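You operate a simulated robot arm through the tools that you are given. There is no shell and no other tool. Be economical: measure what you need, move in short steps, check, and stop when the job is done.

You run a simulated robot arm. Do the job below in one go: nothing can be reset, and whatever is moved stays where it is left.

## Task
Reel five turns of yarn off the orange bobbin onto the swift.
Fine: kate brake on low and swift lock off to reel; then lock the swift and stand the yarn peg on its ring mark. Set down upright: orange yarn peg. Where these are worked on the way, their far stop is far enough and under half their travel is too little: swift lock.

It is judged by the outcome, as a careful person would: the job done as asked, and still so three seconds after it is handed in. It fails if anything else is knocked over, pushed out of place, dropped, spilled or broken.

## Robot
A 7-joint arm with a two-finger parallel gripper, fixed in place. Base frame: the origin is at the foot of the arm, x ahead of it, y to its left, z up; the work surface is at about z = 804. Readings come in mm, rad, newtons and seconds.
With the tool pointing down near the work surface it reaches from about 300 to 740 mm from the base axis. Its first joint turns from -2.007 to 2.007 rad. Payload 3.91 kg.
The tool frame sits at the grasp point between the pads (the TCP): z along the fingers, y along the line on which they close. The tips reach 30 mm beyond it. Largest opening 110 mm; finger width 20, thickness 10; the body of the gripper, 48 by 112 mm, starts 55 mm behind the TCP.
Orientation is that of the tool frame in the base frame, as a unit quaternion [x, y, z, w]. With the fingers straight down and closing along the base's y, the tool's x points along the base's -x, its y along +y and its z along -z.

## Interface
- The arm moves only by the tool drive_tool. Its arguments are lists of equal length, an entry for each row: "offset": the shift along the base's x, y, z in units of 50 mm (1.0 is 50 mm), a list of three; "angular": the turn, a rotation vector about the base's x, y, z in units of 4 degrees (1.0 is 4 degrees), a list of three; "hand": the finger opening in mm, from 0 to 110. In form: {"offset": [[tx, ty, tz], ...], "angular": [[ax, ay, az], ...], "hand": [hand, ...]}. A call has 1 to 12 rows; each row shifts and turns the commanded pose from where the row before left it. A call with a number of a shift or a turn outside -1 to 1 is refused whole. Each row takes 0.2 s and may step no farther than 50 mm and 0.15 rad from the row before; otherwise, or with a gripper value out of range, the whole call is refused. A pose out of reach is approached as far as the arm can. The call stops where the force on the tool passes 90 N (or 10 N more than at its start, if that is more) or the arm is blocked; 0.2 s more then pass. Each finger travels about 108 mm/s and halts on what it meets, pressing with about 23 N; the grip force reading is that of the motor and also rises with nothing between the fingers. The clock runs only during rows and for 0.2 s after the last one: add rows that do not move to give the fingers time. It gives the time, the measured TCP pose, the force on the tool (base axes), the opening and the grip force at its end, in the units of the frame above (readings bear some noise), with the torque about the TCP (base axes, N m) and any sound that the robot's microphone picked up.
- Cameras (640 x 400 px; columns grow to the right, rows downward): "scene" is fixed at [51.3, -500.6, 1442]; the picture's right is [0.23, -0.97, 0.00], its down [-0.76, -0.18, -0.62] and it looks along [0.60, 0.14, -0.78] (base axes); focal length 214 px, centre (320, 200). "wrist" rides on the gripper at [72, 17, -103] in the tool frame; the picture's right is [-0.23, 0.97, 0.00], its down [-0.76, -0.18, -0.62] and it looks along [-0.61, -0.14, 0.78] (tool axes); focal length 222 px, centre (320, 200).
- get_image(camera): a new picture of that camera. The clock stands still meanwhile.
- raise_lower(by): slides the trunk up (or, below 0, down) by that many mm; the arm rides with it, the base frame stays. It gives what a move gives, with no picture.
- probe_pixels(camera, pixels): there is no depth. For up to 12 entries [column, row, z] of the newest picture of that camera ("zoom" is the newest enlarged one), the place [x, y] in the base frame at which the ray of that pixel passes the height z, good to about 2 mm. The clock stands still meanwhile.
- inspect(camera, box): a new picture of the part [left, top, right, bottom] of that camera's present view, enlarged. The clock stands still meanwhile.
- sign_off(): hands the job in; it is judged then, once.

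Keep the steps short. Do not move on a guess: measure, check each grasp and each placing, and mend mistakes. In all there are 80 turns and 46 pictures (those below and enlarged ones count). Leave the gripper open and the arm clear of the work at the hand-in unless told otherwise, and finish with a single line.

The tools are called after "Request:" as a command line: name --argument value ..., lists and objects as JSON in quotes. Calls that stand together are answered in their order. drive_tool: Moves the arm, as the interface text tells. Its arguments: {"type":"object","properties":{"offset":{"type":"array"},"angular":{"type":"array"},"hand":{"type":"array"}},"required":["offset","angular","hand"]} The other tools are called the same way: raise_lower (by) slides the trunk up or down; get_image (camera) takes a picture; probe_pixels (camera, pixels) gives the place at which the rays of pixels pass given heights; inspect (camera, box) takes an enlarged picture of a part of a camera's view; sign_off () hands the job in.

At the start:

```text
time: 0.0
ee_pos: [376.3, -282.2, 1226.1]
orientation: [0.0, 1.0, 0.001, 0.0]
contact_force: [0.5, -1.0, -0.2]
wrist_torque: [0.0, 0.01, 0.03]
opening: 110.0
finger_force: 0.0
trunk travel left (down, up): [-825.0, 165.0]
```

scene: 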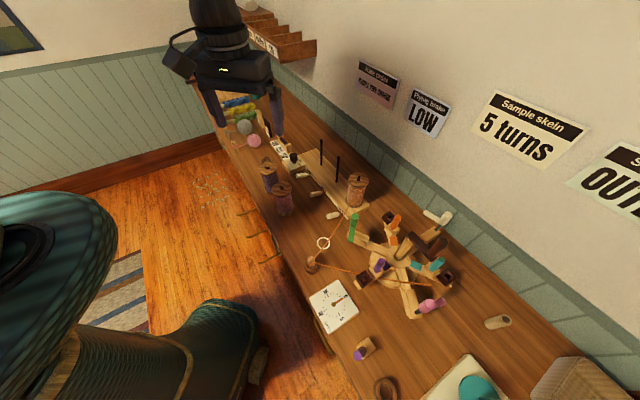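
wrist: 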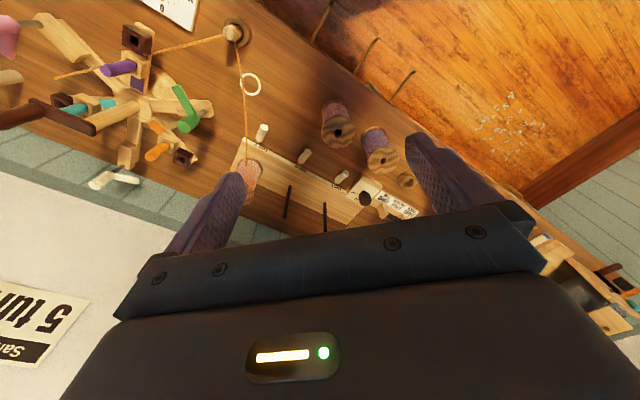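

I see a kate with bobbins, a swift with coloured pegs, a dial and wall signs. I'll enlarge the key parts first.

Request:
inspect --camera "scene" --box '[300, 170, 480, 330]'

Request:
inspect --camera "scene" --box '[220, 90, 400, 220]'

Request:
inspect --camera "scene" --box '[280, 270, 540, 400]'

Request:
inspect --camera "scene" --box '[340, 50, 640, 230]'

```text
2.50 times, centred on (390, 250) of scene
```

zoom: 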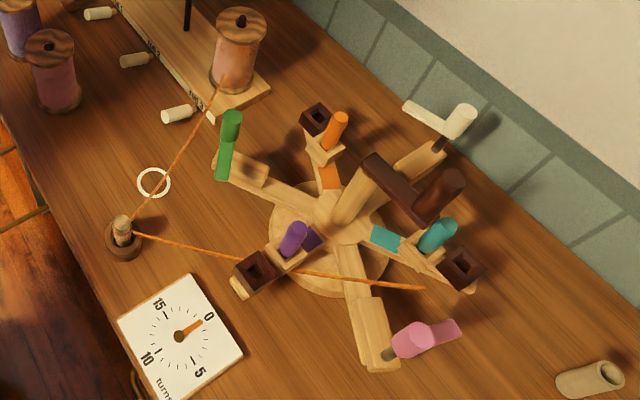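

```text
3.08 times, centred on (310, 155) of scene
```

zoom: 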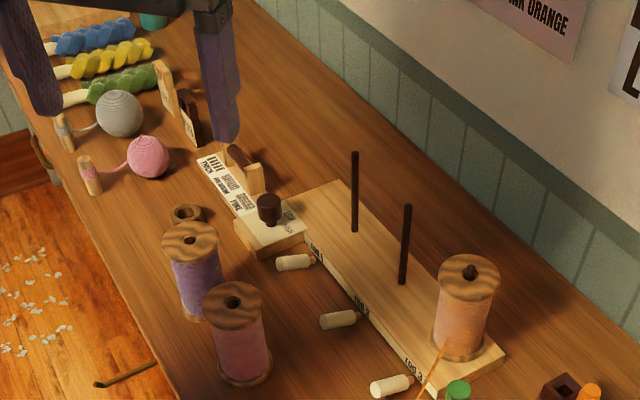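

```text
2.46 times, centred on (410, 335) of scene
```

zoom: 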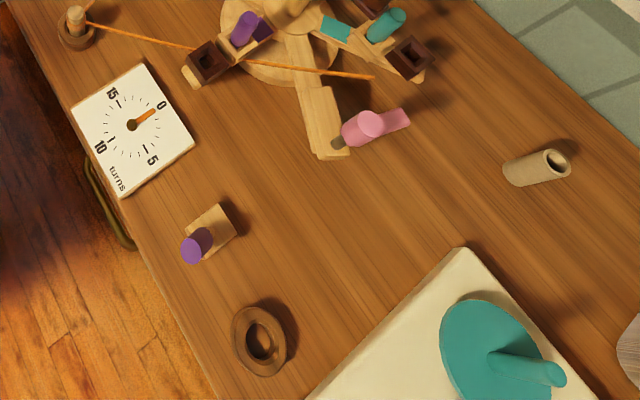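

```text
2.13 times, centred on (490, 140) of scene
```

zoom: 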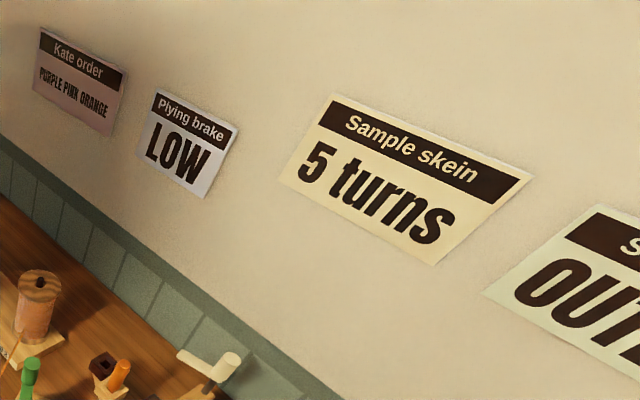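

I'll turn pixels into rough places: guide post (313,265), ring (323,243), dial (338,303), swift hub (385,265), brake area (290,160), bobbin top (357,180) and swift ends.

Request:
probe_pixels --camera "scene" --pixels '[[312, 268, 804], [323, 243, 804], [335, 302, 804], [388, 262, 850], [297, 158, 830], [357, 178, 900], [430, 305, 850], [428, 250, 900], [362, 350, 804], [280, 150, 830], [498, 322, 804], [437, 218, 850]]'

Request:
inspect --camera "wrist" --box '[0, 0, 270, 200]'

Request:
inspect --camera "wrist" --box '[220, 80, 440, 240]'

```text
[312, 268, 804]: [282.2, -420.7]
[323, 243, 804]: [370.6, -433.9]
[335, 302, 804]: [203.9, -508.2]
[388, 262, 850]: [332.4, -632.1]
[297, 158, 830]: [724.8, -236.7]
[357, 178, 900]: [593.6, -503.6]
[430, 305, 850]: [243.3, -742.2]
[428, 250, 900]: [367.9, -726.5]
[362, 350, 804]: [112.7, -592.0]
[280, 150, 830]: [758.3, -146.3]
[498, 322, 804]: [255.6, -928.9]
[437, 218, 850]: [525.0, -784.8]
```

```text
2.00 times, centred on (135, 100) of wrist
```

zoom: 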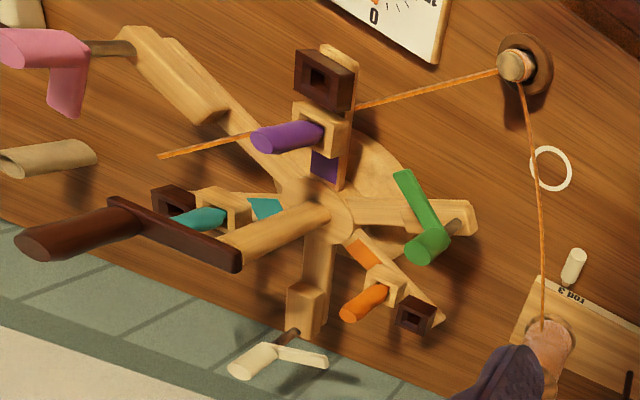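

```text
2.50 times, centred on (330, 160) of wrist
```

zoom: 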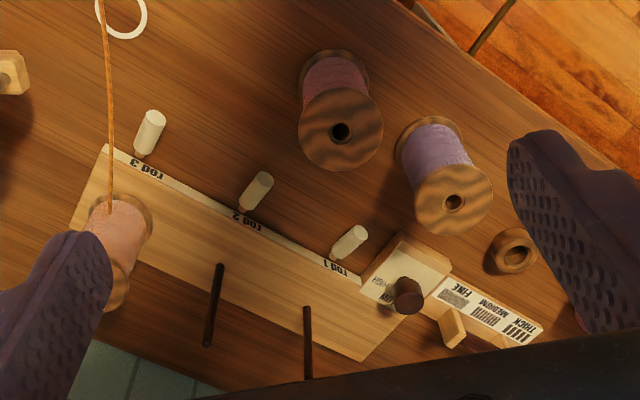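

The brake block with printed marks sits near (725,-237), and a strip reads "THICK / MEDIUM / FINE". I'll bring the wrist camera closer to read it.

Request:
drive_tool --offset '[[0.7, 0.2, -0.5], [0.7, 0.2, -0.5], [0.7, 0.2, -0.5], [0.7, 0.2, -0.5], [0.7, 0.2, -0.5]]' --angular '[[0, 0, 0], [0, 0, 0], [0, 0, 0], [0, 0, 0], [0, 0, 0]]' --hand '[110, 110, 110, 110, 110]'

Request:
get_image --camera "wrist"

```text
time: 1.2
ee_pos: [553.9, -231.5, 1099.1]
orientation: [0.0, 1.0, 0.0, 0.0]
contact_force: [0.7, -0.5, -0.2]
wrist_torque: [0.0, 0.0, 0.05]
opening: 109.8
finger_force: 0.1
trunk travel left (down, up): [-825.0, 165.0]
```

```text
37 pictures are left
```

wrist: 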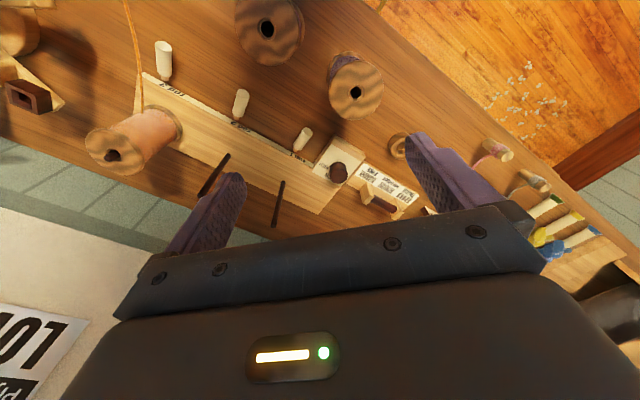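

Request:
inspect --camera "wrist" --box '[300, 125, 412, 215]'

```text
4.44 times, centred on (356, 170) of wrist
```

zoom: 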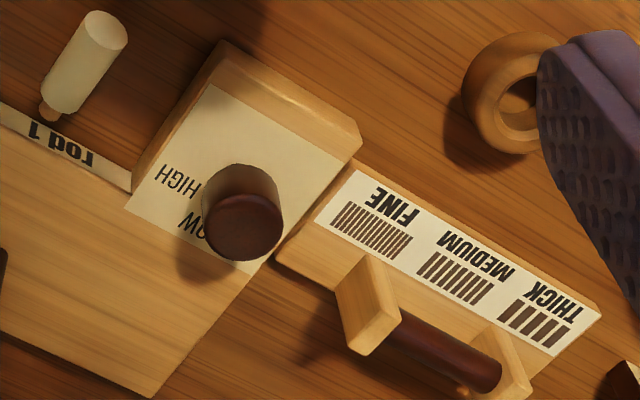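

The brake has marks HIGH and LOW near a dark round knob. I'll measure it, then look from a different angle.

Request:
probe_pixels --camera "zoom" --pixels '[[245, 228, 850], [235, 185, 825], [180, 180, 820], [195, 220, 820], [220, 45, 820], [355, 145, 820], [130, 205, 820], [262, 260, 820]]'

Request:
drive_tool --offset '[[0.8, -0.4, 0], [0.8, -0.4, 0], [0.8, -0.4, -0.2]]' --angular '[[0, 0, 0], [0, 0, 0], [0, 0, 0]]' --hand '[110, 110, 110]'

Request:
get_image --camera "wrist"

```text
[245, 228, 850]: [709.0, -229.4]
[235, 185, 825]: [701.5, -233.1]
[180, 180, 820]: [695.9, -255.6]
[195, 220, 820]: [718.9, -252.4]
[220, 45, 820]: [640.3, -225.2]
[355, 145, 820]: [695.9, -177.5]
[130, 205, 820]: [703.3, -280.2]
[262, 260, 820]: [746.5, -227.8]
```

```text
time: 2.0
ee_pos: [675.6, -296.2, 1088.0]
orientation: [-0.001, 1.0, 0.001, -0.002]
contact_force: [-0.5, 0.2, 0.4]
wrist_torque: [-0.03, -0.01, 0.0]
opening: 110.1
finger_force: 0.0
trunk travel left (down, up): [-825.0, 165.0]
```

```text
35 pictures are left
```

wrist: 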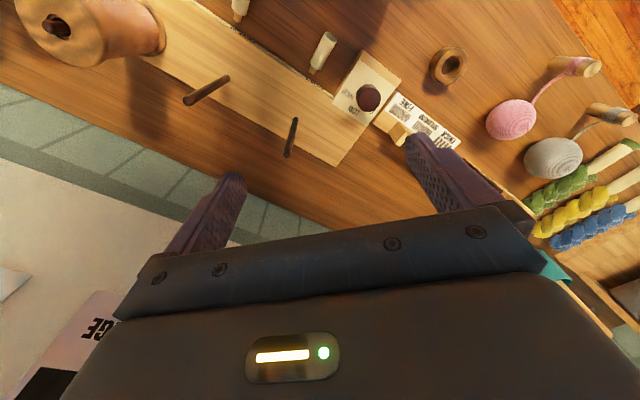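

Request:
inspect --camera "wrist" --box '[330, 45, 410, 145]'

```text
4.00 times, centred on (370, 95) of wrist
```

zoom: 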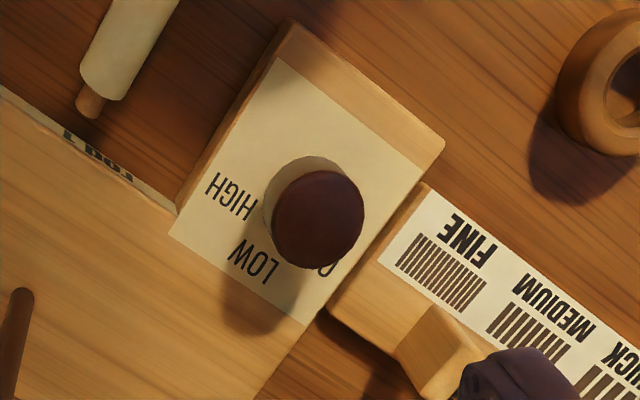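

The knob looks rotary with OFF, LOW and HIGH marks. I'll look from the scene camera for its pointer.

Request:
inspect --camera "scene" --box '[272, 130, 322, 175]'

```text
8.89 times, centred on (297, 152) of scene
```

zoom: 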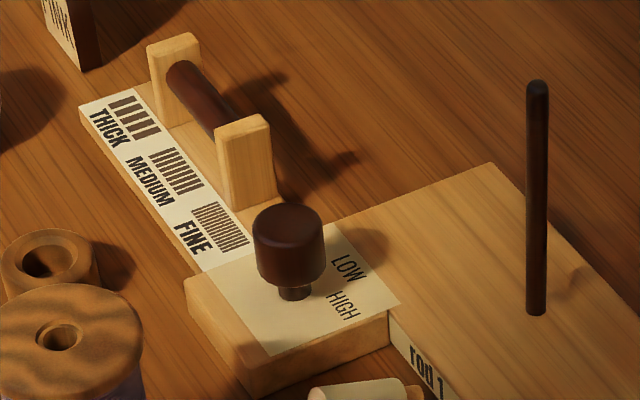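

No pointer is visible from here, so it is hidden on the far (OFF) side. I'll tilt the tool about +y to bring the wrist camera overhead and look straight down on the knob.

Request:
drive_tool --offset '[[0, 0.12, -0.2], [0, 0.12, -0.2], [0, 0.12, -0.2], [0, 0.12, -0.2], [0, 0.12, -0.2], [0, 0.12, -0.2], [0, 0.12, -0.2], [0, 0.12, -0.2], [0, 0.12, -0.2], [0, 0.12, -0.2]]' --angular '[[0, 1, 0], [0, 1, 0], [0, 1, 0], [0, 1, 0], [0, 1, 0], [0, 1, 0], [0, 1, 0], [0, 1, 0], [0, 1, 0], [0, 1, 0]]' --hand '[110, 110, 110, 110, 110, 110, 110, 110, 110, 110]'

Request:
get_image --camera "wrist"

```text
time: 4.2
ee_pos: [610.9, -204.7, 1031.3]
orientation: [-0.001, 0.951, 0.0, -0.31]
contact_force: [-0.5, -0.4, -0.5]
wrist_torque: [0.0, -0.03, 0.01]
opening: 109.9
finger_force: 0.1
out of reach, approached as far as the arm can: row 3, 4, 5, 6, 7, 8, 9, 10
trunk travel left (down, up): [-825.0, 165.0]
```

```text
32 pictures are left
```

wrist: 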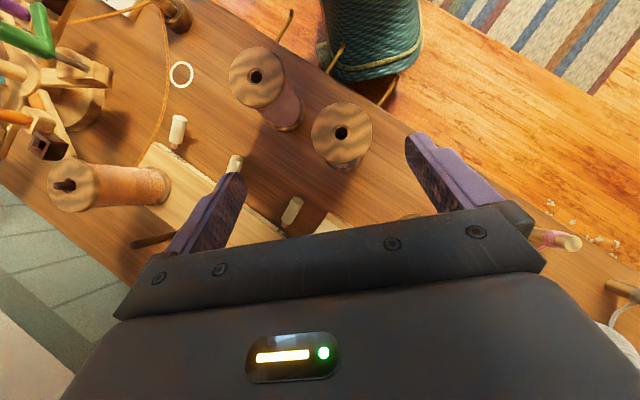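

That pose is out of reach. I'll undo the tilt and measure the knob by intersecting views.

Request:
probe_pixels --camera "scene" --pixels '[[294, 162.3, 804], [294, 162.3, 824], [293.5, 153.4, 850], [293.5, 153.4, 860], [293.5, 153.4, 840], [300.3, 177.5, 804], [281.8, 162.8, 824]]'

Request:
drive_tool --offset '[[0, 0, 0.1], [0, 0, 0.1], [0, 0, 0.1], [0, 0, 0], [0, 0, 0], [0, 0, 0], [0, 0, 0], [0, 0, 0], [0, 0, 0], [0, 0, 0]]' --angular '[[0, -1, 0], [0, -1, 0], [0, -1, 0], [0, -1, 0], [0, -1, 0], [0, -1, 0], [0, -1, 0], [0, -1, 0], [0, -1, 0], [0, -0.05, 0]]' --hand '[110, 110, 110, 110, 110, 110, 110, 110, 110, 110]'

```text
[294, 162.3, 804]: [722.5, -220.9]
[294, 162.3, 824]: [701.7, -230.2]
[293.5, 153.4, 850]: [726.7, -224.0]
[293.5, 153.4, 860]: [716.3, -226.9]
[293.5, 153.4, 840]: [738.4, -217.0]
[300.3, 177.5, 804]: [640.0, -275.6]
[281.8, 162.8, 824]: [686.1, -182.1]
```

```text
time: 6.4
ee_pos: [720.6, -239.0, 1044.1]
orientation: [0.0, 1.0, 0.001, 0.002]
contact_force: [0.2, 0.1, -0.2]
wrist_torque: [-0.02, 0.01, 0.0]
opening: 110.0
finger_force: 0.0
out of reach, approached as far as the arm can: row 1, 2, 3, 4, 5, 6, 7, 8, 9
trunk travel left (down, up): [-825.0, 165.0]
```

Now at (720.6,-239,1044), upright. Picture to triangulate the knob.

Request:
inspect --camera "wrist" --box '[240, 0, 400, 100]'

```text
4.00 times, centred on (320, 50) of wrist
```

zoom: 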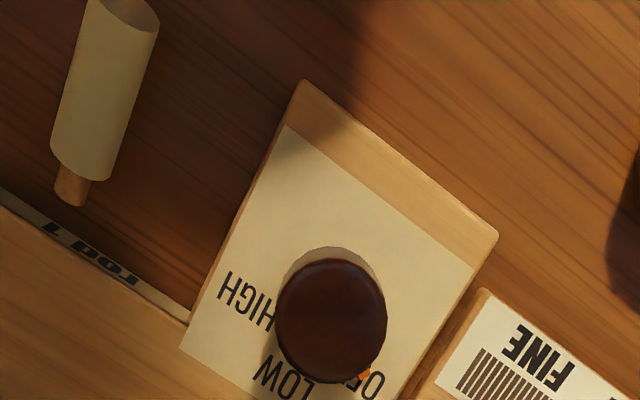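

An orange pointer peeks out at zoom (362,375), over OFF. Measuring knob top (332,318) and label positions.

Request:
probe_pixels --camera "zoom" --pixels '[[332, 318, 850], [332, 318, 860], [332, 318, 870], [278, 318, 860], [387, 318, 860], [364, 377, 826], [285, 375, 824], [250, 300, 824], [365, 382, 824], [303, 80, 824], [497, 235, 824]]'

```text
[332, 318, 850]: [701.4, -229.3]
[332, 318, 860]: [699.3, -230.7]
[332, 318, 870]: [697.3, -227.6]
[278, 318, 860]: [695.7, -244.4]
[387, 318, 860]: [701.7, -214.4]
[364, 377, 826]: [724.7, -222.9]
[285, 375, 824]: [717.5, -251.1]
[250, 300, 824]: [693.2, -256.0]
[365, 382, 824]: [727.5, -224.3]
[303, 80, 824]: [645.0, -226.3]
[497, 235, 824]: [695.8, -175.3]
```

Knob centre ≈ (699.5,-230), diameter ≈ 30, top ≈ 870. The pointer is at about +15°, LOW lies about -60° from it. I'll check clearance to the gauge post and rod.

Request:
probe_pixels --camera "scene" --pixels '[[286.4, 153, 822], [292, 151.8, 822], [289, 145, 860], [284, 144.5, 860], [321.2, 164.8, 822], [293.5, 154.5, 870], [287, 160, 840], [294, 161, 840]]'

```text
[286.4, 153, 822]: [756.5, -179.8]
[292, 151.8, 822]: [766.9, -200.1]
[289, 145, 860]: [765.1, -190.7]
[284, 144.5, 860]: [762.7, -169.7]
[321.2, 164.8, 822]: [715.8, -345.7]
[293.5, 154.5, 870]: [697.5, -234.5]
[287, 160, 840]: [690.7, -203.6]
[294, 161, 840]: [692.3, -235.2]
```

All clear. I'll yaw +30°, centre over the knob and come down to z≈900 with 60 mm opening.

Request:
drive_tool --offset '[[-0.2, 0.1, -0.3], [-0.2, 0.07, -0.3], [-0.02, 0, -0.4], [0, 0, -0.4], [0, 0, -0.4], [0, 0, -0.4], [0, 0, -0.4], [0, 0, -0.3]]' --angular '[[0, 0, 1], [0, 0, 1], [0, 0, 1], [0, 0, 1], [0, 0, 1], [0, 0, 1], [0, 0, 1], [0, 0, 0.5]]' --hand '[60, 60, 60, 60, 60, 60, 60, 60]'

Request:
get_image --camera "wrist"

```text
time: 8.2
ee_pos: [711.2, -233.2, 900.7]
orientation: [-0.259, 0.966, 0.001, 0.002]
contact_force: [0.7, 0.6, 0.0]
wrist_torque: [0.02, 0.0, -0.04]
opening: 60.0
finger_force: 0.0
out of reach, approached as far as the arm can: row 1, 2, 6, 8
trunk travel left (down, up): [-825.0, 165.0]
```

```text
30 pictures are left
```

wrist: 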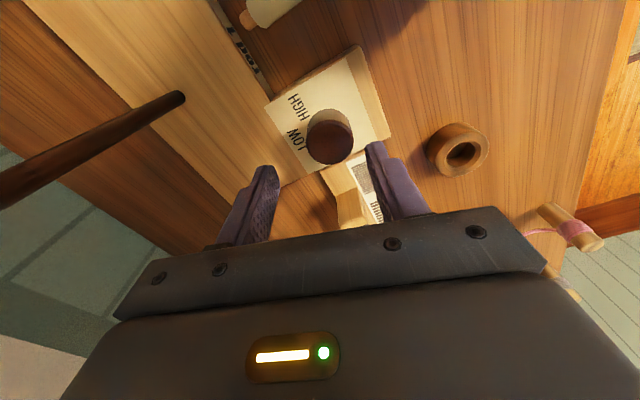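

I'm 11 mm too far in x; the reach edge disturbed it. Correct and re-measure the knob top from this view (330,137).

Request:
probe_pixels --camera "wrist" --pixels '[[330, 140, 870], [330, 140, 860], [318, 118, 840]]'

Request:
drive_tool --offset '[[-0.23, 0.05, 0]]' --angular '[[0, 0, 0]]' --hand '[60]'

```text
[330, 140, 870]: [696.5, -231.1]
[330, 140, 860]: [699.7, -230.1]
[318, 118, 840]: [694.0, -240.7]
```

```text
time: 8.6
ee_pos: [698.1, -232.4, 900.8]
orientation: [-0.259, 0.966, 0.0, 0.002]
contact_force: [-1.7, -0.1, 0.3]
wrist_torque: [0.0, -0.04, 0.02]
opening: 59.9
finger_force: 0.0
trunk travel left (down, up): [-825.0, 165.0]
```

Now centred within 2 mm. Down 30 mm and close on the knob.

Request:
drive_tool --offset '[[0.0, 0.02, -0.3], [0, 0, -0.3], [0, 0, 0], [0, 0, 0]]' --angular '[[0, 0, 0], [0, 0, 0], [0, 0, 0], [0, 0, 0]]' --hand '[60, 60, 20, 20]'

```text
time: 9.6
ee_pos: [700.4, -231.1, 869.5]
orientation: [-0.259, 0.966, 0.0, 0.001]
contact_force: [0.3, -1.3, -3.2]
wrist_torque: [-0.22, -0.02, 0.0]
opening: 32.4
finger_force: 45.1
trunk travel left (down, up): [-825.0, 165.0]
```

The knob is gripped (32.4 mm). Turn by -60° in 15 rows, first 12.

Request:
drive_tool --offset '[[0, 0, 0], [0, 0, 0], [0, 0, 0], [0, 0, 0], [0, 0, 0], [0, 0, 0], [0, 0, 0], [0, 0, 0], [0, 0, 0], [0, 0, 0], [0, 0, 0], [0, 0, 0]]' --angular '[[0, 0, -1], [0, 0, -1], [0, 0, -1], [0, 0, -1], [0, 0, -1], [0, 0, -1], [0, 0, -1], [0, 0, -1], [0, 0, -1], [0, 0, -1], [0, 0, -1], [0, 0, -1]]' --hand '[20, 20, 20, 20, 20, 20, 20, 20, 20, 20, 20, 20]'

Request:
drive_tool --offset '[[0, 0, 0], [0, 0, 0], [0, 0, 0], [0, 0, 0]]' --angular '[[0, 0, -1], [0, 0, -1], [0, 0, -1], [0, 0, 0]]' --hand '[20, 20, 20, 20]'

Request:
inspect --camera "scene" --box '[272, 130, 322, 175]'

```text
time: 12.2
ee_pos: [700.5, -231.6, 868.7]
orientation: [0.156, 0.988, -0.001, 0.001]
contact_force: [-9.6, 11.3, -11.9]
wrist_torque: [0.37, 0.18, -0.02]
opening: 32.4
finger_force: 45.3
trunk travel left (down, up): [-825.0, 165.0]
```

```text
time: 13.2
ee_pos: [699.9, -229.9, 868.8]
orientation: [0.258, 0.966, 0.0, 0.001]
contact_force: [-12.3, 8.8, -7.8]
wrist_torque: [0.68, 1.26, 0.01]
opening: 32.7
finger_force: 44.9
trunk travel left (down, up): [-825.0, 165.0]
```

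```text
8.89 times, centred on (297, 152) of scene
```

zoom: 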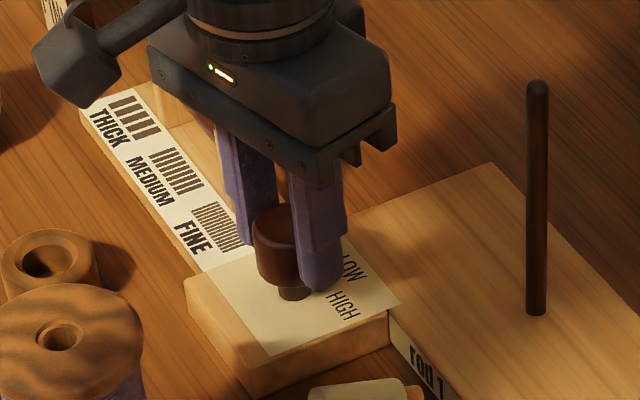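

Turned 60° without slipping in the readings. Open, rise, and look.

Request:
drive_tool --offset '[[0, 0, 0], [0, 0, 0], [0, 0, 0.6], [0, 0, 0.8], [-0.5, 0, 0.8], [-0.5, 0, 0.8]]' --angular '[[0, 0, 0], [0, 0, 0], [0, 0, 0], [0, 0, 0], [0, 0, 0], [0, 0, 0]]' --hand '[60, 60, 60, 60, 60, 60]'

Request:
inspect --camera "scene" --box '[272, 130, 322, 175]'

Request:
get_image --camera "wrist"

```text
time: 14.6
ee_pos: [648.8, -232.7, 1022.5]
orientation: [0.259, 0.966, 0.0, 0.001]
contact_force: [0.3, 0.4, 0.1]
wrist_torque: [-0.01, -0.04, -0.01]
opening: 60.0
finger_force: 0.1
trunk travel left (down, up): [-825.0, 165.0]
```

```text
8.89 times, centred on (297, 152) of scene
```

zoom: 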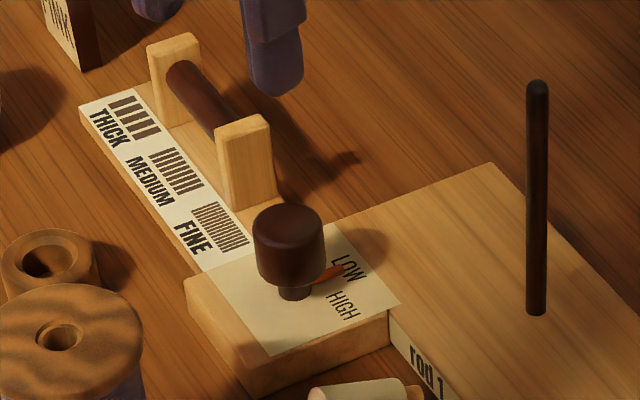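

```text
27 pictures are left
```

wrist: 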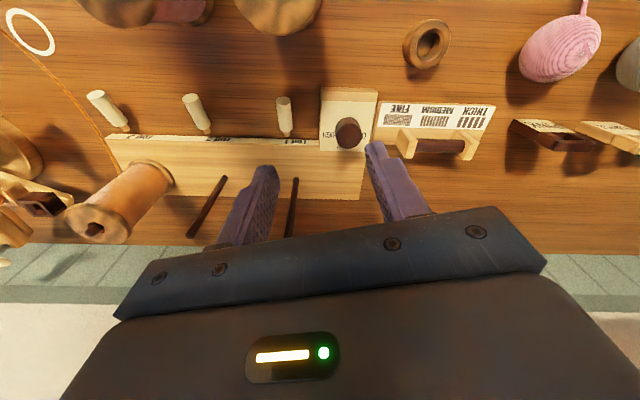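

The orange pointer now lies on LOW. Next I need the swift lock; I'll move the wrist camera to look at the swift.

Request:
drive_tool --offset '[[-0.7, -0.4, 0.3], [-0.7, -0.4, 0.3], [-0.7, -0.4, 0.3], [-0.7, -0.4, 0.3], [-0.7, -0.4, 0.3], [-0.7, -0.4, 0.3], [-0.7, -0.4, 0.2], [-0.7, -0.4, 0.2], [-0.7, -0.4, 0.2], [-0.7, -0.4, 0.2]]' --angular '[[0, 0, 0], [0, 0, 0], [0, 0, 0], [0, 0, 0], [0, 0, 0], [0, 0, 0], [0, 0, 0], [0, 0, 0], [0, 0, 0], [0, 0, 0]]' --hand '[60, 60, 60, 60, 60, 60, 60, 60, 60, 60]'

Request:
get_image --camera "wrist"

```text
time: 16.8
ee_pos: [298.4, -432.0, 1148.6]
orientation: [0.26, 0.966, 0.001, 0.002]
contact_force: [-0.5, -0.5, 0.5]
wrist_torque: [0.04, -0.06, -0.02]
opening: 60.0
finger_force: 0.0
trunk travel left (down, up): [-825.0, 165.0]
```

```text
26 pictures are left
```

wrist: 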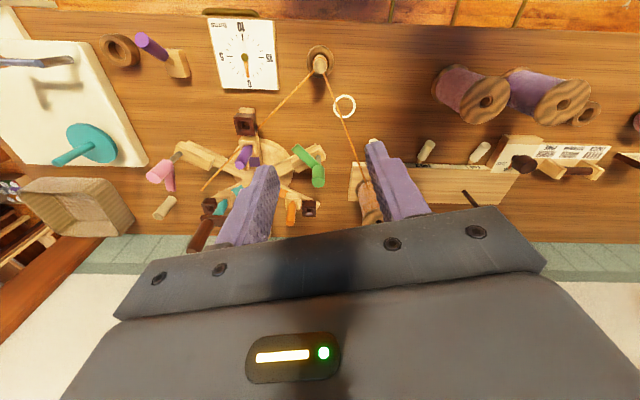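

I'll zoom the scene view on the swift and the small block with the purple piece.

Request:
inspect --camera "scene" --box '[340, 200, 420, 260]'

Request:
inspect --camera "scene" --box '[360, 235, 470, 325]'

Request:
inspect --camera "scene" --box '[300, 280, 400, 370]'

```text
6.67 times, centred on (380, 230) of scene
```

zoom: 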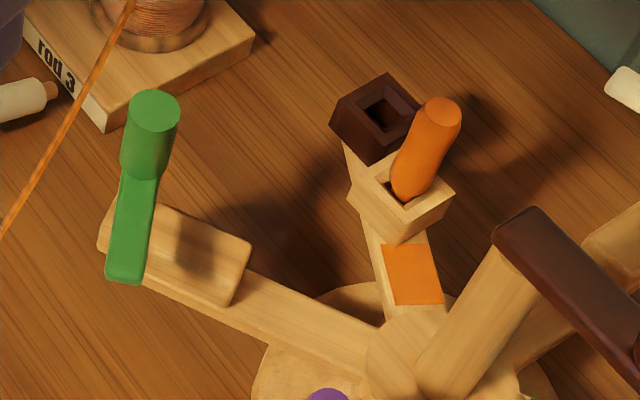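

```text
4.44 times, centred on (415, 280) of scene
```

zoom: 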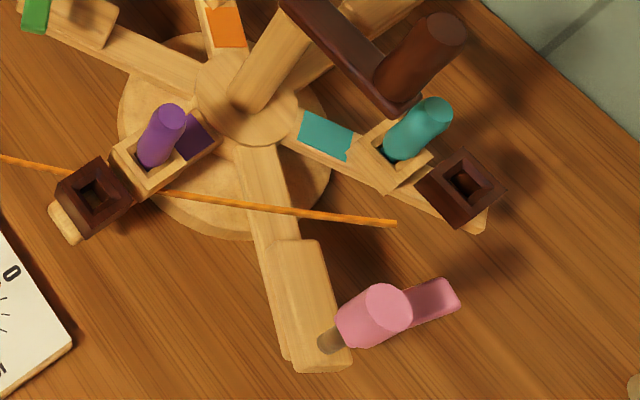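

```text
4.44 times, centred on (350, 325) of scene
```

zoom: 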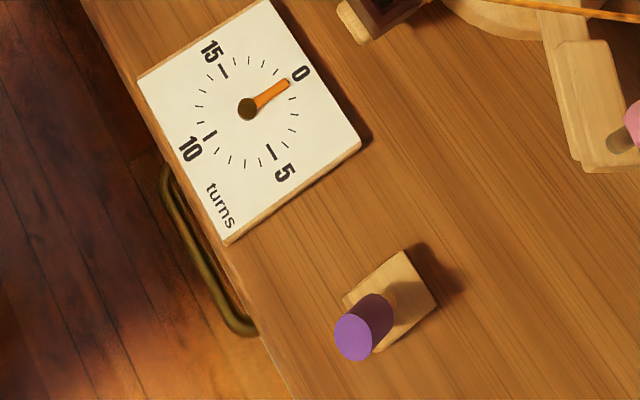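

Request:
inspect --camera "scene" --box '[296, 230, 346, 280]'

Request:
inspect --camera "wrist" --box '[120, 10, 200, 90]'

```text
8.00 times, centred on (321, 255) of scene
```

zoom: 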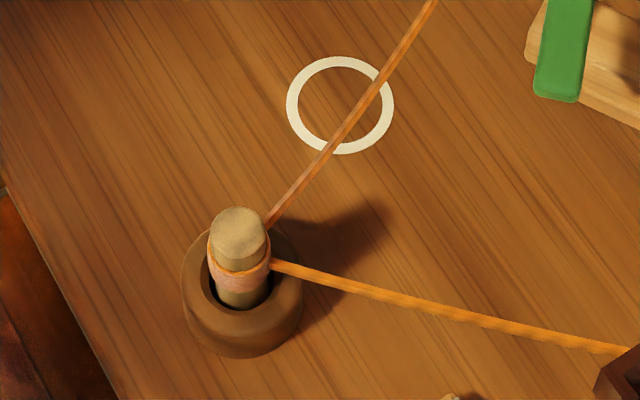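

```text
5.00 times, centred on (160, 50) of wrist
```

zoom: 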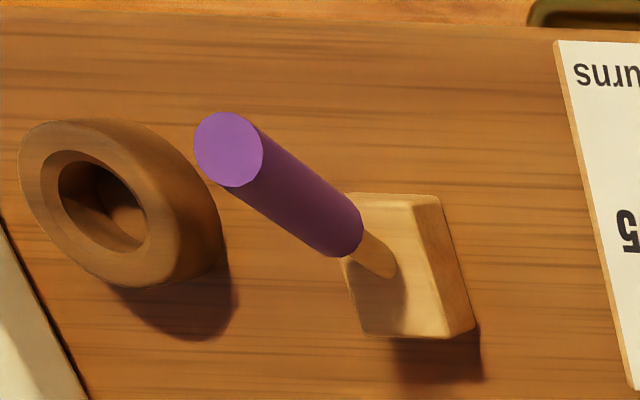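

Peg with the orange yarn band stands in a wooden cup; the ring mark is beside it. The purple-gripped stick near (112,-592) is likely the lock lever; I'll triangulate its top and base.

Request:
probe_pixels --camera "scene" --pixels '[[357.9, 356.5, 850], [357.9, 356.5, 880], [357.9, 356.5, 910], [365.3, 346.4, 814], [365.3, 346.4, 824], [363.5, 345, 814]]'

Request:
probe_pixels --camera "wrist" --pixels '[[141.6, 40, 850], [141.6, 40, 880], [141.6, 40, 910], [173, 64.4, 814], [173, 64.4, 824]]'

```text
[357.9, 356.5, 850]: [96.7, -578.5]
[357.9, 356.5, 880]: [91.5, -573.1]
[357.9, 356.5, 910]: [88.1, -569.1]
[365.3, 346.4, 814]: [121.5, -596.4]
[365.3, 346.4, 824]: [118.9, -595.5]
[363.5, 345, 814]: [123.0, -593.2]
```

```text
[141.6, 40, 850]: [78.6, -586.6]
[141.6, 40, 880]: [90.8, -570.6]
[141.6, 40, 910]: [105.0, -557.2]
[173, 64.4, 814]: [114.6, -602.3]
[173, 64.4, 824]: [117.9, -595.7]
```

The stick's top is at about (91,-572,880), base (118,-596,824): a lever tilted 33°. Check the other items and the cut-off sign before deciding.

Request:
inspect --camera "scene" --box '[430, 290, 640, 400]'

Request:
inspect --camera "wrist" --box '[0, 0, 200, 250]'

```text
3.05 times, centred on (535, 345) of scene
```

zoom: 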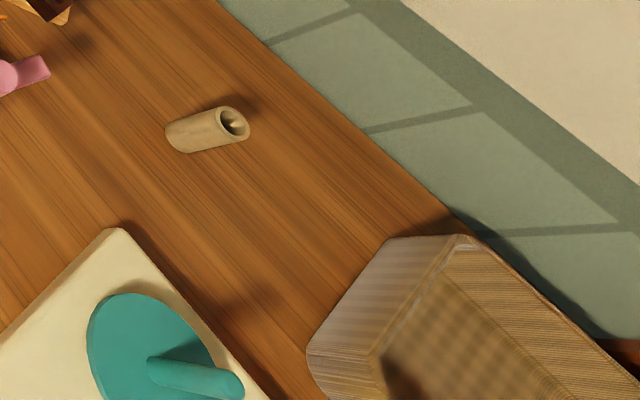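

```text
1.60 times, centred on (100, 125) of wrist
```

zoom: 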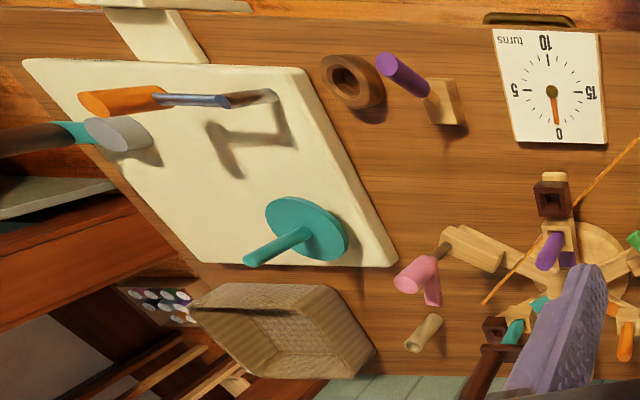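

The white table is another station; the purple lever must be the swift lock. Now shift the tool -x to have the crank clear in the wrist view and triangulate.

Request:
drive_tool --offset '[[-0.8, -0.2, 0], [-0.8, -0.2, 0], [-0.8, -0.2, 0]]' --angular '[[0, 0, 0], [0, 0, 0], [0, 0, 0]]' --hand '[110, 110, 110]'

Request:
inspect --camera "wrist" --box '[220, 40, 420, 200]'

```text
time: 17.6
ee_pos: [177.0, -463.3, 1151.2]
orientation: [0.259, 0.966, -0.001, 0.003]
contact_force: [-0.7, -0.3, -0.9]
wrist_torque: [0.0, -0.06, 0.0]
opening: 109.9
finger_force: 0.1
trunk travel left (down, up): [-825.0, 165.0]
```

```text
2.50 times, centred on (320, 120) of wrist
```

zoom: 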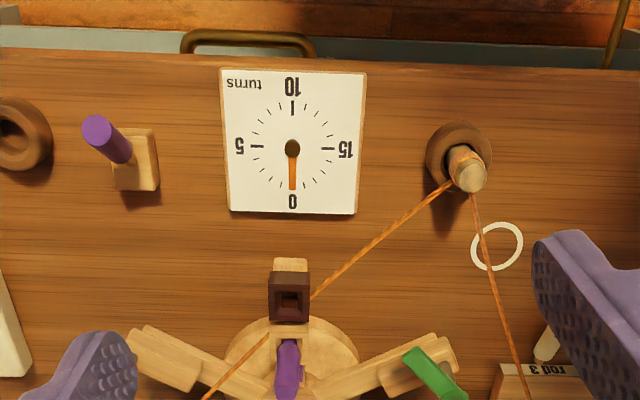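

Request:
inspect --camera "wrist" --box '[200, 130, 420, 250]'

```text
2.91 times, centred on (310, 190) of wrist
```

zoom: 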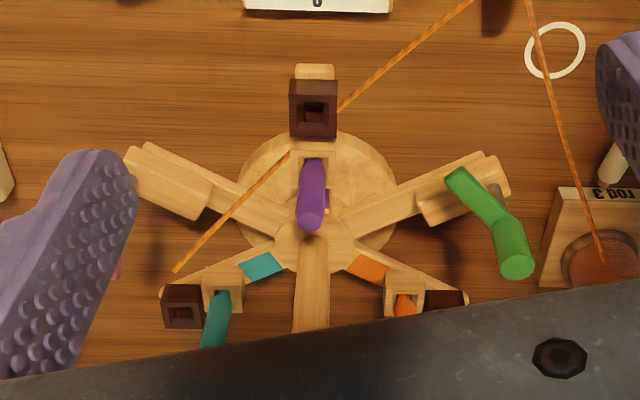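

By hand triangulation from the first pictures, the crank handle is at about (305,-699), z 991–1037, and the hub axis about (343,-660). I'll move above near the handle and measure it well.

Request:
drive_tool --offset '[[0.35, -0.7, 0], [0.35, -0.7, 0], [0.35, -0.7, 0], [0.35, -0.7, 0]]' --angular '[[0, 0, 0], [0, 0, 0], [0, 0, 0], [0, 0, 0]]' --hand '[110, 110, 110, 110]'

Request:
get_image --camera "wrist"

```text
time: 18.6
ee_pos: [249.5, -602.6, 1149.9]
orientation: [0.258, 0.966, 0.0, 0.002]
contact_force: [0.5, 0.4, 0.3]
wrist_torque: [0.01, -0.01, 0.0]
opening: 110.1
finger_force: 0.0
trunk travel left (down, up): [-825.0, 165.0]
```

```text
16 pictures are left
```

wrist: 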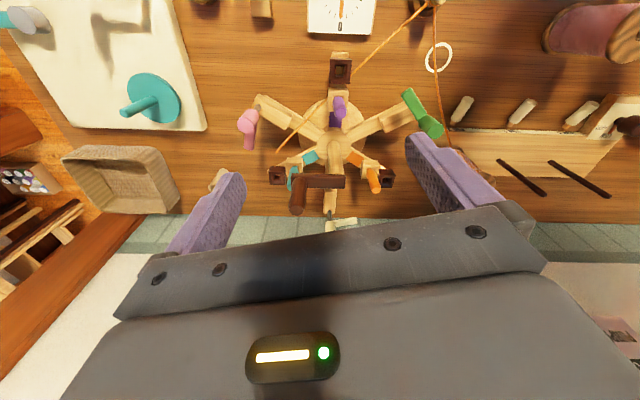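

Handle top (296,209), its foot (300,186), crank arm's shaft end (335,182), hub (333,148).

Request:
probe_pixels --camera "wrist" --pixels '[[296, 210, 1037], [296, 210, 1030], [296, 210, 1020], [300, 186, 990], [300, 186, 980], [335, 182, 985], [335, 182, 975], [333, 150, 860], [333, 150, 850]]'

Request:
probe_pixels --camera "scene" --pixels '[[443.6, 242.8, 1037], [443.6, 242.8, 1030], [443.6, 242.8, 1020], [431, 255, 990], [431, 255, 980], [412, 237.2, 985], [412, 237.2, 975], [398.6, 258.6, 860], [398.6, 258.6, 850]]'

```text
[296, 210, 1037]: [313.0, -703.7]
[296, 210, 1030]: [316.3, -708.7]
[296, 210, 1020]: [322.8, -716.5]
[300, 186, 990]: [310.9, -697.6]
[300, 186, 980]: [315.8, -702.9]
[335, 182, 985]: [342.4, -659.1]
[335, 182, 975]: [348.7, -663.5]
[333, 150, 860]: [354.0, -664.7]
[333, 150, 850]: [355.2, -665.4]
```

```text
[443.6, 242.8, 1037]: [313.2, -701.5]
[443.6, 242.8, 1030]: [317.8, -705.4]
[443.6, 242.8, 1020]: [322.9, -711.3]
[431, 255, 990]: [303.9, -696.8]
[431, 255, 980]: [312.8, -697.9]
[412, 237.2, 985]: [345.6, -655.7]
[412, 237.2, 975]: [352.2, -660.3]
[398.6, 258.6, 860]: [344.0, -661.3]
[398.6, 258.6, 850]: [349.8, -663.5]
```

Handle ≈ (313,-703), top ≈ 1037; axis ≈ (350,-663); radius ≈ 54. I must know whether the arm reaches the far side of the circle, so I'll test that point above the handle.

Request:
drive_tool --offset '[[0.62, -0.54, -0.3], [0.62, -0.54, -0.3], [0.62, -0.54, -0.3], [0.64, -0.54, -0.3]]' --angular '[[0, 0, 0], [0, 0, 0], [0, 0, 0], [0, 0, 0]]' --hand '[60, 60, 60, 60]'

```text
time: 19.6
ee_pos: [339.1, -643.8, 1092.7]
orientation: [0.26, 0.966, 0.001, 0.001]
contact_force: [-0.3, 0.0, -0.8]
wrist_torque: [0.01, 0.01, 0.06]
opening: 60.1
finger_force: 0.0
out of reach, approached as far as the arm can: row 2, 3, 4
trunk travel left (down, up): [-825.0, 165.0]
```

Reach runs out at radius 728 here; the shoulder seems low. I'll raise the trunk 160 mm, then bring the tool back down and test again.

Request:
raise_lower --by 160

Request:
drive_tool --offset '[[0, 0, -0.8], [0, 0, -0.8], [0, 0, -0.8], [0, 0, -0.8], [0.4, -0.7, 0], [0.4, -0.7, 0]]' --angular '[[0, 0, 0], [0, 0, 0], [0, 0, 0], [0, 0, 0], [0, 0, 0], [0, 0, 0]]' --hand '[60, 60, 60, 60, 60, 60]'

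```text
time: 21.4
ee_pos: [339.4, -643.8, 1253.6]
orientation: [0.259, 0.966, -0.001, 0.002]
contact_force: [-0.7, 0.4, -0.3]
wrist_torque: [0.0, 0.03, -0.01]
opening: 60.0
finger_force: 0.1
trunk travel left (down, up): [-985.0, 5.0]
```

```text
time: 22.8
ee_pos: [345.2, -637.9, 1106.6]
orientation: [0.258, 0.966, 0.0, 0.002]
contact_force: [0.5, 0.1, 0.1]
wrist_torque: [-0.02, 0.0, -0.02]
opening: 60.0
finger_force: 0.1
out of reach, approached as far as the arm can: row 4, 5, 6
trunk travel left (down, up): [-985.0, 5.0]
```

Still short with the fingers straight down. I'll turn the tool to face radially outward (yaw -32°) and tilt the fingers outward ~36° to gain reach; the handle is upright so it can still be gripped.

Request:
drive_tool --offset '[[-0.2, 0.3, 0], [-0.2, 0.3, 0], [0, 0, 0], [0, 0, 0], [0, 0, 0], [0, 0, 0], [0, 0, 0], [0, 0, 0]]' --angular '[[0, 0, -1], [0, 0, -1], [0, 0, -1], [0, 0, -1], [0, 0, -1], [0, 0, -1], [0, 0, -1], [0, 0, -1]]' --hand '[60, 60, 60, 60, 60, 60, 60, 60]'

Request:
drive_tool --offset '[[0, 0, 0], [0, 0, 0], [0, 0, 0], [0, 0, 0], [0, 0, 0], [0, 0, 0], [0, 0, 0], [0, 0, 0], [0, 0, 0]]' --angular '[[-0.88, -0.47, 0], [-0.88, -0.47, 0], [-0.88, -0.47, 0], [-0.88, -0.47, 0], [-0.88, -0.47, 0], [-0.88, -0.47, 0], [-0.88, -0.47, 0], [-0.88, -0.47, 0], [-0.88, -0.47, 0]]' --hand '[60, 60, 60, 60, 60, 60, 60, 60, 60]'

```text
time: 24.6
ee_pos: [325.4, -608.3, 1104.4]
orientation: [0.516, 0.857, -0.001, 0.001]
contact_force: [-0.5, 0.2, 0.1]
wrist_torque: [0.02, -0.01, -0.01]
opening: 59.9
finger_force: 0.1
trunk travel left (down, up): [-985.0, 5.0]
```

```text
time: 26.6
ee_pos: [325.4, -607.1, 1103.3]
orientation: [0.489, 0.815, -0.159, 0.266]
contact_force: [-0.8, -0.3, 0.1]
wrist_torque: [-0.02, 0.01, 0.01]
opening: 60.1
finger_force: 0.0
trunk travel left (down, up): [-985.0, 5.0]
```

Commands continue from the reached pose. Test the far point again: (375,-711,1085).

Request:
drive_tool --offset '[[0.33, -0.69, -0.1], [0.33, -0.69, -0.1], [0.34, -0.7, -0.1]]' --angular '[[0, 0, 0], [0, 0, 0], [0, 0, 0]]' --hand '[60, 60, 60]'

```text
time: 27.4
ee_pos: [375.6, -713.1, 1088.8]
orientation: [0.49, 0.815, -0.159, 0.265]
contact_force: [-0.1, -0.3, 1.3]
wrist_torque: [0.0, 0.03, -0.01]
opening: 60.0
finger_force: 0.1
trunk travel left (down, up): [-985.0, 5.0]
```

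Reachable. Go above the handle (313,-703) and descend to z≈1026.

Request:
drive_tool --offset '[[-0.63, 0.1, 0], [-0.63, 0.1, 0], [0, 0, -0.4], [0, 0, -0.4], [0, 0, -0.45], [0, 0, 0]]' --angular '[[0, 0, 0], [0, 0, 0], [0, 0, 0], [0, 0, 0], [0, 0, 0], [0, 0, 0]]' --hand '[60, 60, 60, 60, 60, 60]'

Request:
inspect --camera "wrist" --box '[200, 100, 440, 250]'

```text
time: 28.8
ee_pos: [312.4, -700.8, 1026.4]
orientation: [0.489, 0.815, -0.16, 0.266]
contact_force: [0.0, -0.1, 0.8]
wrist_torque: [-0.01, -0.02, 0.0]
opening: 60.2
finger_force: 0.1
trunk travel left (down, up): [-985.0, 5.0]
```

```text
2.67 times, centred on (320, 175) of wrist
```

zoom: 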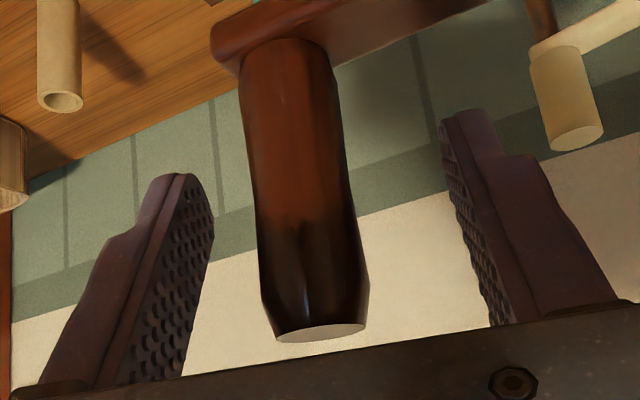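

The handle is between the pads. Close on it and try a small CCW push (test if locked).

Request:
drive_tool --offset '[[0, 0, 0], [0, 0, 0], [0, 0, 0], [0.12, -0.14, 0], [0.14, -0.12, 0], [0, 0, 0]]' --angular '[[0, 0, 0], [0, 0, 0], [0, 0, 0], [0, 0, 0], [0, 0, 0], [0, 0, 0]]' --hand '[10, 10, 10, 10, 10, 10]'

```text
time: 30.2
ee_pos: [320.9, -719.6, 1027.9]
orientation: [0.49, 0.813, -0.162, 0.268]
contact_force: [-21.6, -14.3, 2.5]
wrist_torque: [-0.04, -0.37, 0.66]
opening: 22.7
finger_force: 12.2
trunk travel left (down, up): [-985.0, 5.0]
```

Pads moved mostly along their own slide direction. Check whether the crank moved or the pads slid.

Request:
inspect --camera "scene" --box '[380, 210, 470, 290]'

```text
5.00 times, centred on (425, 250) of scene
```

zoom: 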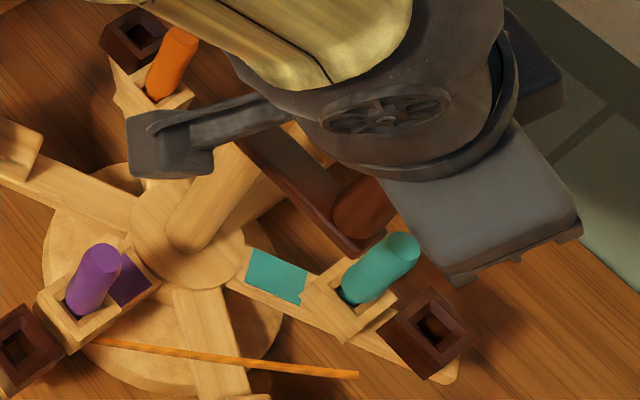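

The swift has not moved (teal strip still at (416,265)); the pads slid, and it's very likely locked. I'll release, rise, straighten the tool and go to the purple lever.

Request:
drive_tool --offset '[[0, 0, 0], [0, 0, 0], [0, 0, 0.8], [0, 0, 0.8]]' --angular '[[0, 0, 0], [0, 0, 0], [0, 0, 0], [0, 0, 0]]' --hand '[60, 60, 60, 60]'

Request:
drive_tool --offset '[[-0.55, 0.4, 0], [-0.55, 0.4, 0], [-0.55, 0.4, 0], [-0.55, 0.4, 0], [-0.55, 0.4, 0], [-0.55, 0.4, 0], [-0.55, 0.4, 0], [-0.55, 0.4, 0], [-0.55, 0.4, 0]]' --angular '[[0.88, 0.47, 0], [0.88, 0.47, 0], [0.88, 0.47, 0], [0.88, 0.47, 0], [0.88, 0.47, 0], [0.88, 0.47, 0], [0.88, 0.47, 0], [0.88, 0.47, 0], [0.88, 0.47, 0]]' --hand '[0, 0, 0, 0, 0, 0, 0, 0, 0]'

```text
time: 31.2
ee_pos: [323.5, -714.3, 1107.0]
orientation: [0.49, 0.815, -0.159, 0.266]
contact_force: [-0.1, -0.1, 0.4]
wrist_torque: [-0.02, 0.02, 0.02]
opening: 60.1
finger_force: 0.1
trunk travel left (down, up): [-985.0, 5.0]
```

```text
time: 33.2
ee_pos: [75.8, -536.8, 1106.8]
orientation: [0.515, 0.857, -0.001, 0.002]
contact_force: [0.1, -0.5, 0.4]
wrist_torque: [0.01, -0.01, -0.01]
opening: 0.4
finger_force: 23.7
trunk travel left (down, up): [-985.0, 5.0]
```

Straight, closed, at (76,-537,1107). Descend beside the lever's lean side at (62,-548), TCP 875.

Request:
drive_tool --offset '[[-0.27, -0.23, -0.8], [0, 0, -0.95], [0, 0, -0.95], [0, 0, -0.95], [0, 0, -0.95], [0, 0, 0]]' --angular '[[0, 0, 0], [0, 0, 0], [0, 0, 0], [0, 0, 0], [0, 0, 0], [0, 0, 0]]' --hand '[0, 0, 0, 0, 0, 0]'

Request:
inspect --camera "wrist" --box '[220, 80, 420, 240]'

```text
time: 34.6
ee_pos: [62.7, -546.0, 876.1]
orientation: [0.515, 0.857, -0.002, 0.002]
contact_force: [0.1, 1.4, 0.0]
wrist_torque: [-0.03, 0.0, -0.01]
opening: 0.0
finger_force: 23.0
trunk travel left (down, up): [-985.0, 5.0]
```

```text
2.50 times, centred on (320, 160) of wrist
```

zoom: 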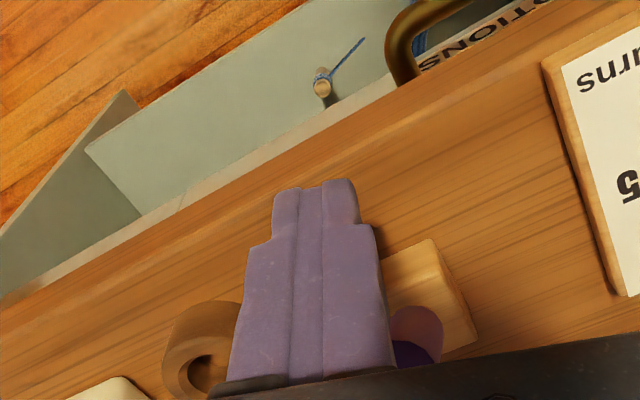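

The lever is beside the fingers as expected. Push along (+0.76,-0.65) in 8 mm rows.

Request:
drive_tool --offset '[[0.16, -0.13, 0], [0.16, -0.13, 0], [0.16, -0.13, 0], [0.16, -0.13, 0], [0.16, -0.13, 0], [0.16, -0.13, 0], [0.16, -0.13, 0]]' --angular '[[0, 0, 0], [0, 0, 0], [0, 0, 0], [0, 0, 0], [0, 0, 0], [0, 0, 0], [0, 0, 0]]' --hand '[0, 0, 0, 0, 0, 0, 0]'

```text
time: 35.8
ee_pos: [77.9, -561.2, 876.5]
orientation: [0.518, 0.855, 0.006, -0.02]
contact_force: [-36.2, 34.0, 36.9]
wrist_torque: [0.12, -0.7, 0.22]
opening: 0.0
finger_force: 22.4
trunk travel left (down, up): [-985.0, 5.0]
stopped in row 5: the force on the tool passed its limit (the readings are from after the stop); the commanded pose is now the measured one
```

The lever resists that way (90 N after ~2 mm), so that is not its motion. Back off, rise, open and look closely at its base.

Request:
drive_tool --offset '[[-0.3, 0.26, 0], [0, 0.2, 0.5], [0.2, 0.1, 0.9], [0.2, 0, 0], [0, 0, 0]]' --angular '[[0, 0, 0], [0, 0, 0], [0, 0, 0], [0, 0, 0], [0, 0, 0]]' --hand '[0, 0, 110, 110, 110]'

Request:
inspect --camera "wrist" --box '[240, 80, 440, 220]'

```text
time: 37.0
ee_pos: [90.1, -541.5, 942.4]
orientation: [0.518, 0.855, 0.005, -0.013]
contact_force: [0.0, -0.2, 0.1]
wrist_torque: [-0.03, -0.02, 0.0]
opening: 110.0
finger_force: 0.0
trunk travel left (down, up): [-985.0, 5.0]
```

```text
2.86 times, centred on (340, 150) of wrist
```

zoom: 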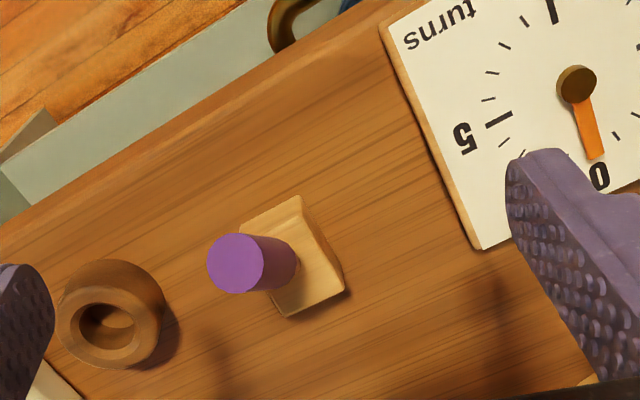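

Request:
probe_pixels --camera "wrist" --pixels '[[311, 172, 850], [311, 172, 865], [311, 172, 880], [311, 172, 895], [329.5, 176.2, 814], [329.5, 176.2, 824], [329.5, 176.2, 834], [317, 157, 822], [348, 181, 822], [333, 149, 822], [328, 190, 822]]'

```text
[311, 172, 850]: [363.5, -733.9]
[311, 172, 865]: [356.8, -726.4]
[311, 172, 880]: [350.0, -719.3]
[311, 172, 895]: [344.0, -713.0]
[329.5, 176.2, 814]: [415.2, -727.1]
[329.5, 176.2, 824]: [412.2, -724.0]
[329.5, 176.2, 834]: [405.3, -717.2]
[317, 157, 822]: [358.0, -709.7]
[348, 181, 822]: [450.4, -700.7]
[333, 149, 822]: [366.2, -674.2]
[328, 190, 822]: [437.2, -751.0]
```

That used the older full picture; redo with the zoom picture.

Request:
probe_pixels --camera "zoom" --pixels '[[236, 263, 850], [236, 263, 865], [236, 263, 880], [236, 263, 895], [285, 277, 824], [285, 277, 834], [300, 197, 822], [240, 230, 822], [345, 283, 822], [288, 315, 822], [275, 265, 850]]'

```text
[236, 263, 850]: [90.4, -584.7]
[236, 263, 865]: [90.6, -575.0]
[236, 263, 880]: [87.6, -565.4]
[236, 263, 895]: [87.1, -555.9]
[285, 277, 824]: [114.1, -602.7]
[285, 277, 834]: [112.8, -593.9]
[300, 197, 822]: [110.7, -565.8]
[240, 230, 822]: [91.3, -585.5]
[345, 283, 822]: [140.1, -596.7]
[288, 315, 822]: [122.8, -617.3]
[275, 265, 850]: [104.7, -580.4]
```

Top ≈ (92,-576,866), base ≈ (116,-592,826), leaning along the plate's long axis. One strong zoom of its root to understand its motion.

Request:
inspect --camera "wrist" --box '[296, 140, 360, 200]'

```text
6.67 times, centred on (328, 170) of wrist
```

zoom: 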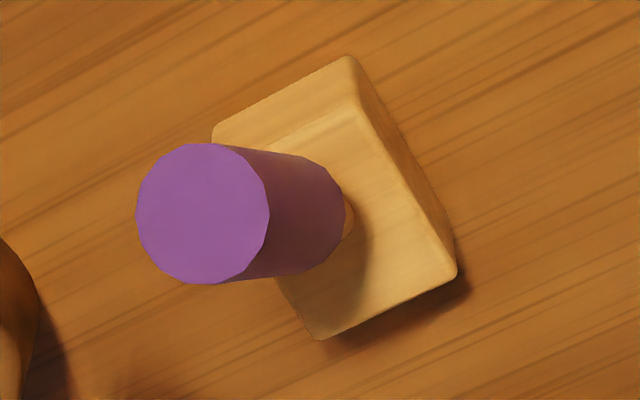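

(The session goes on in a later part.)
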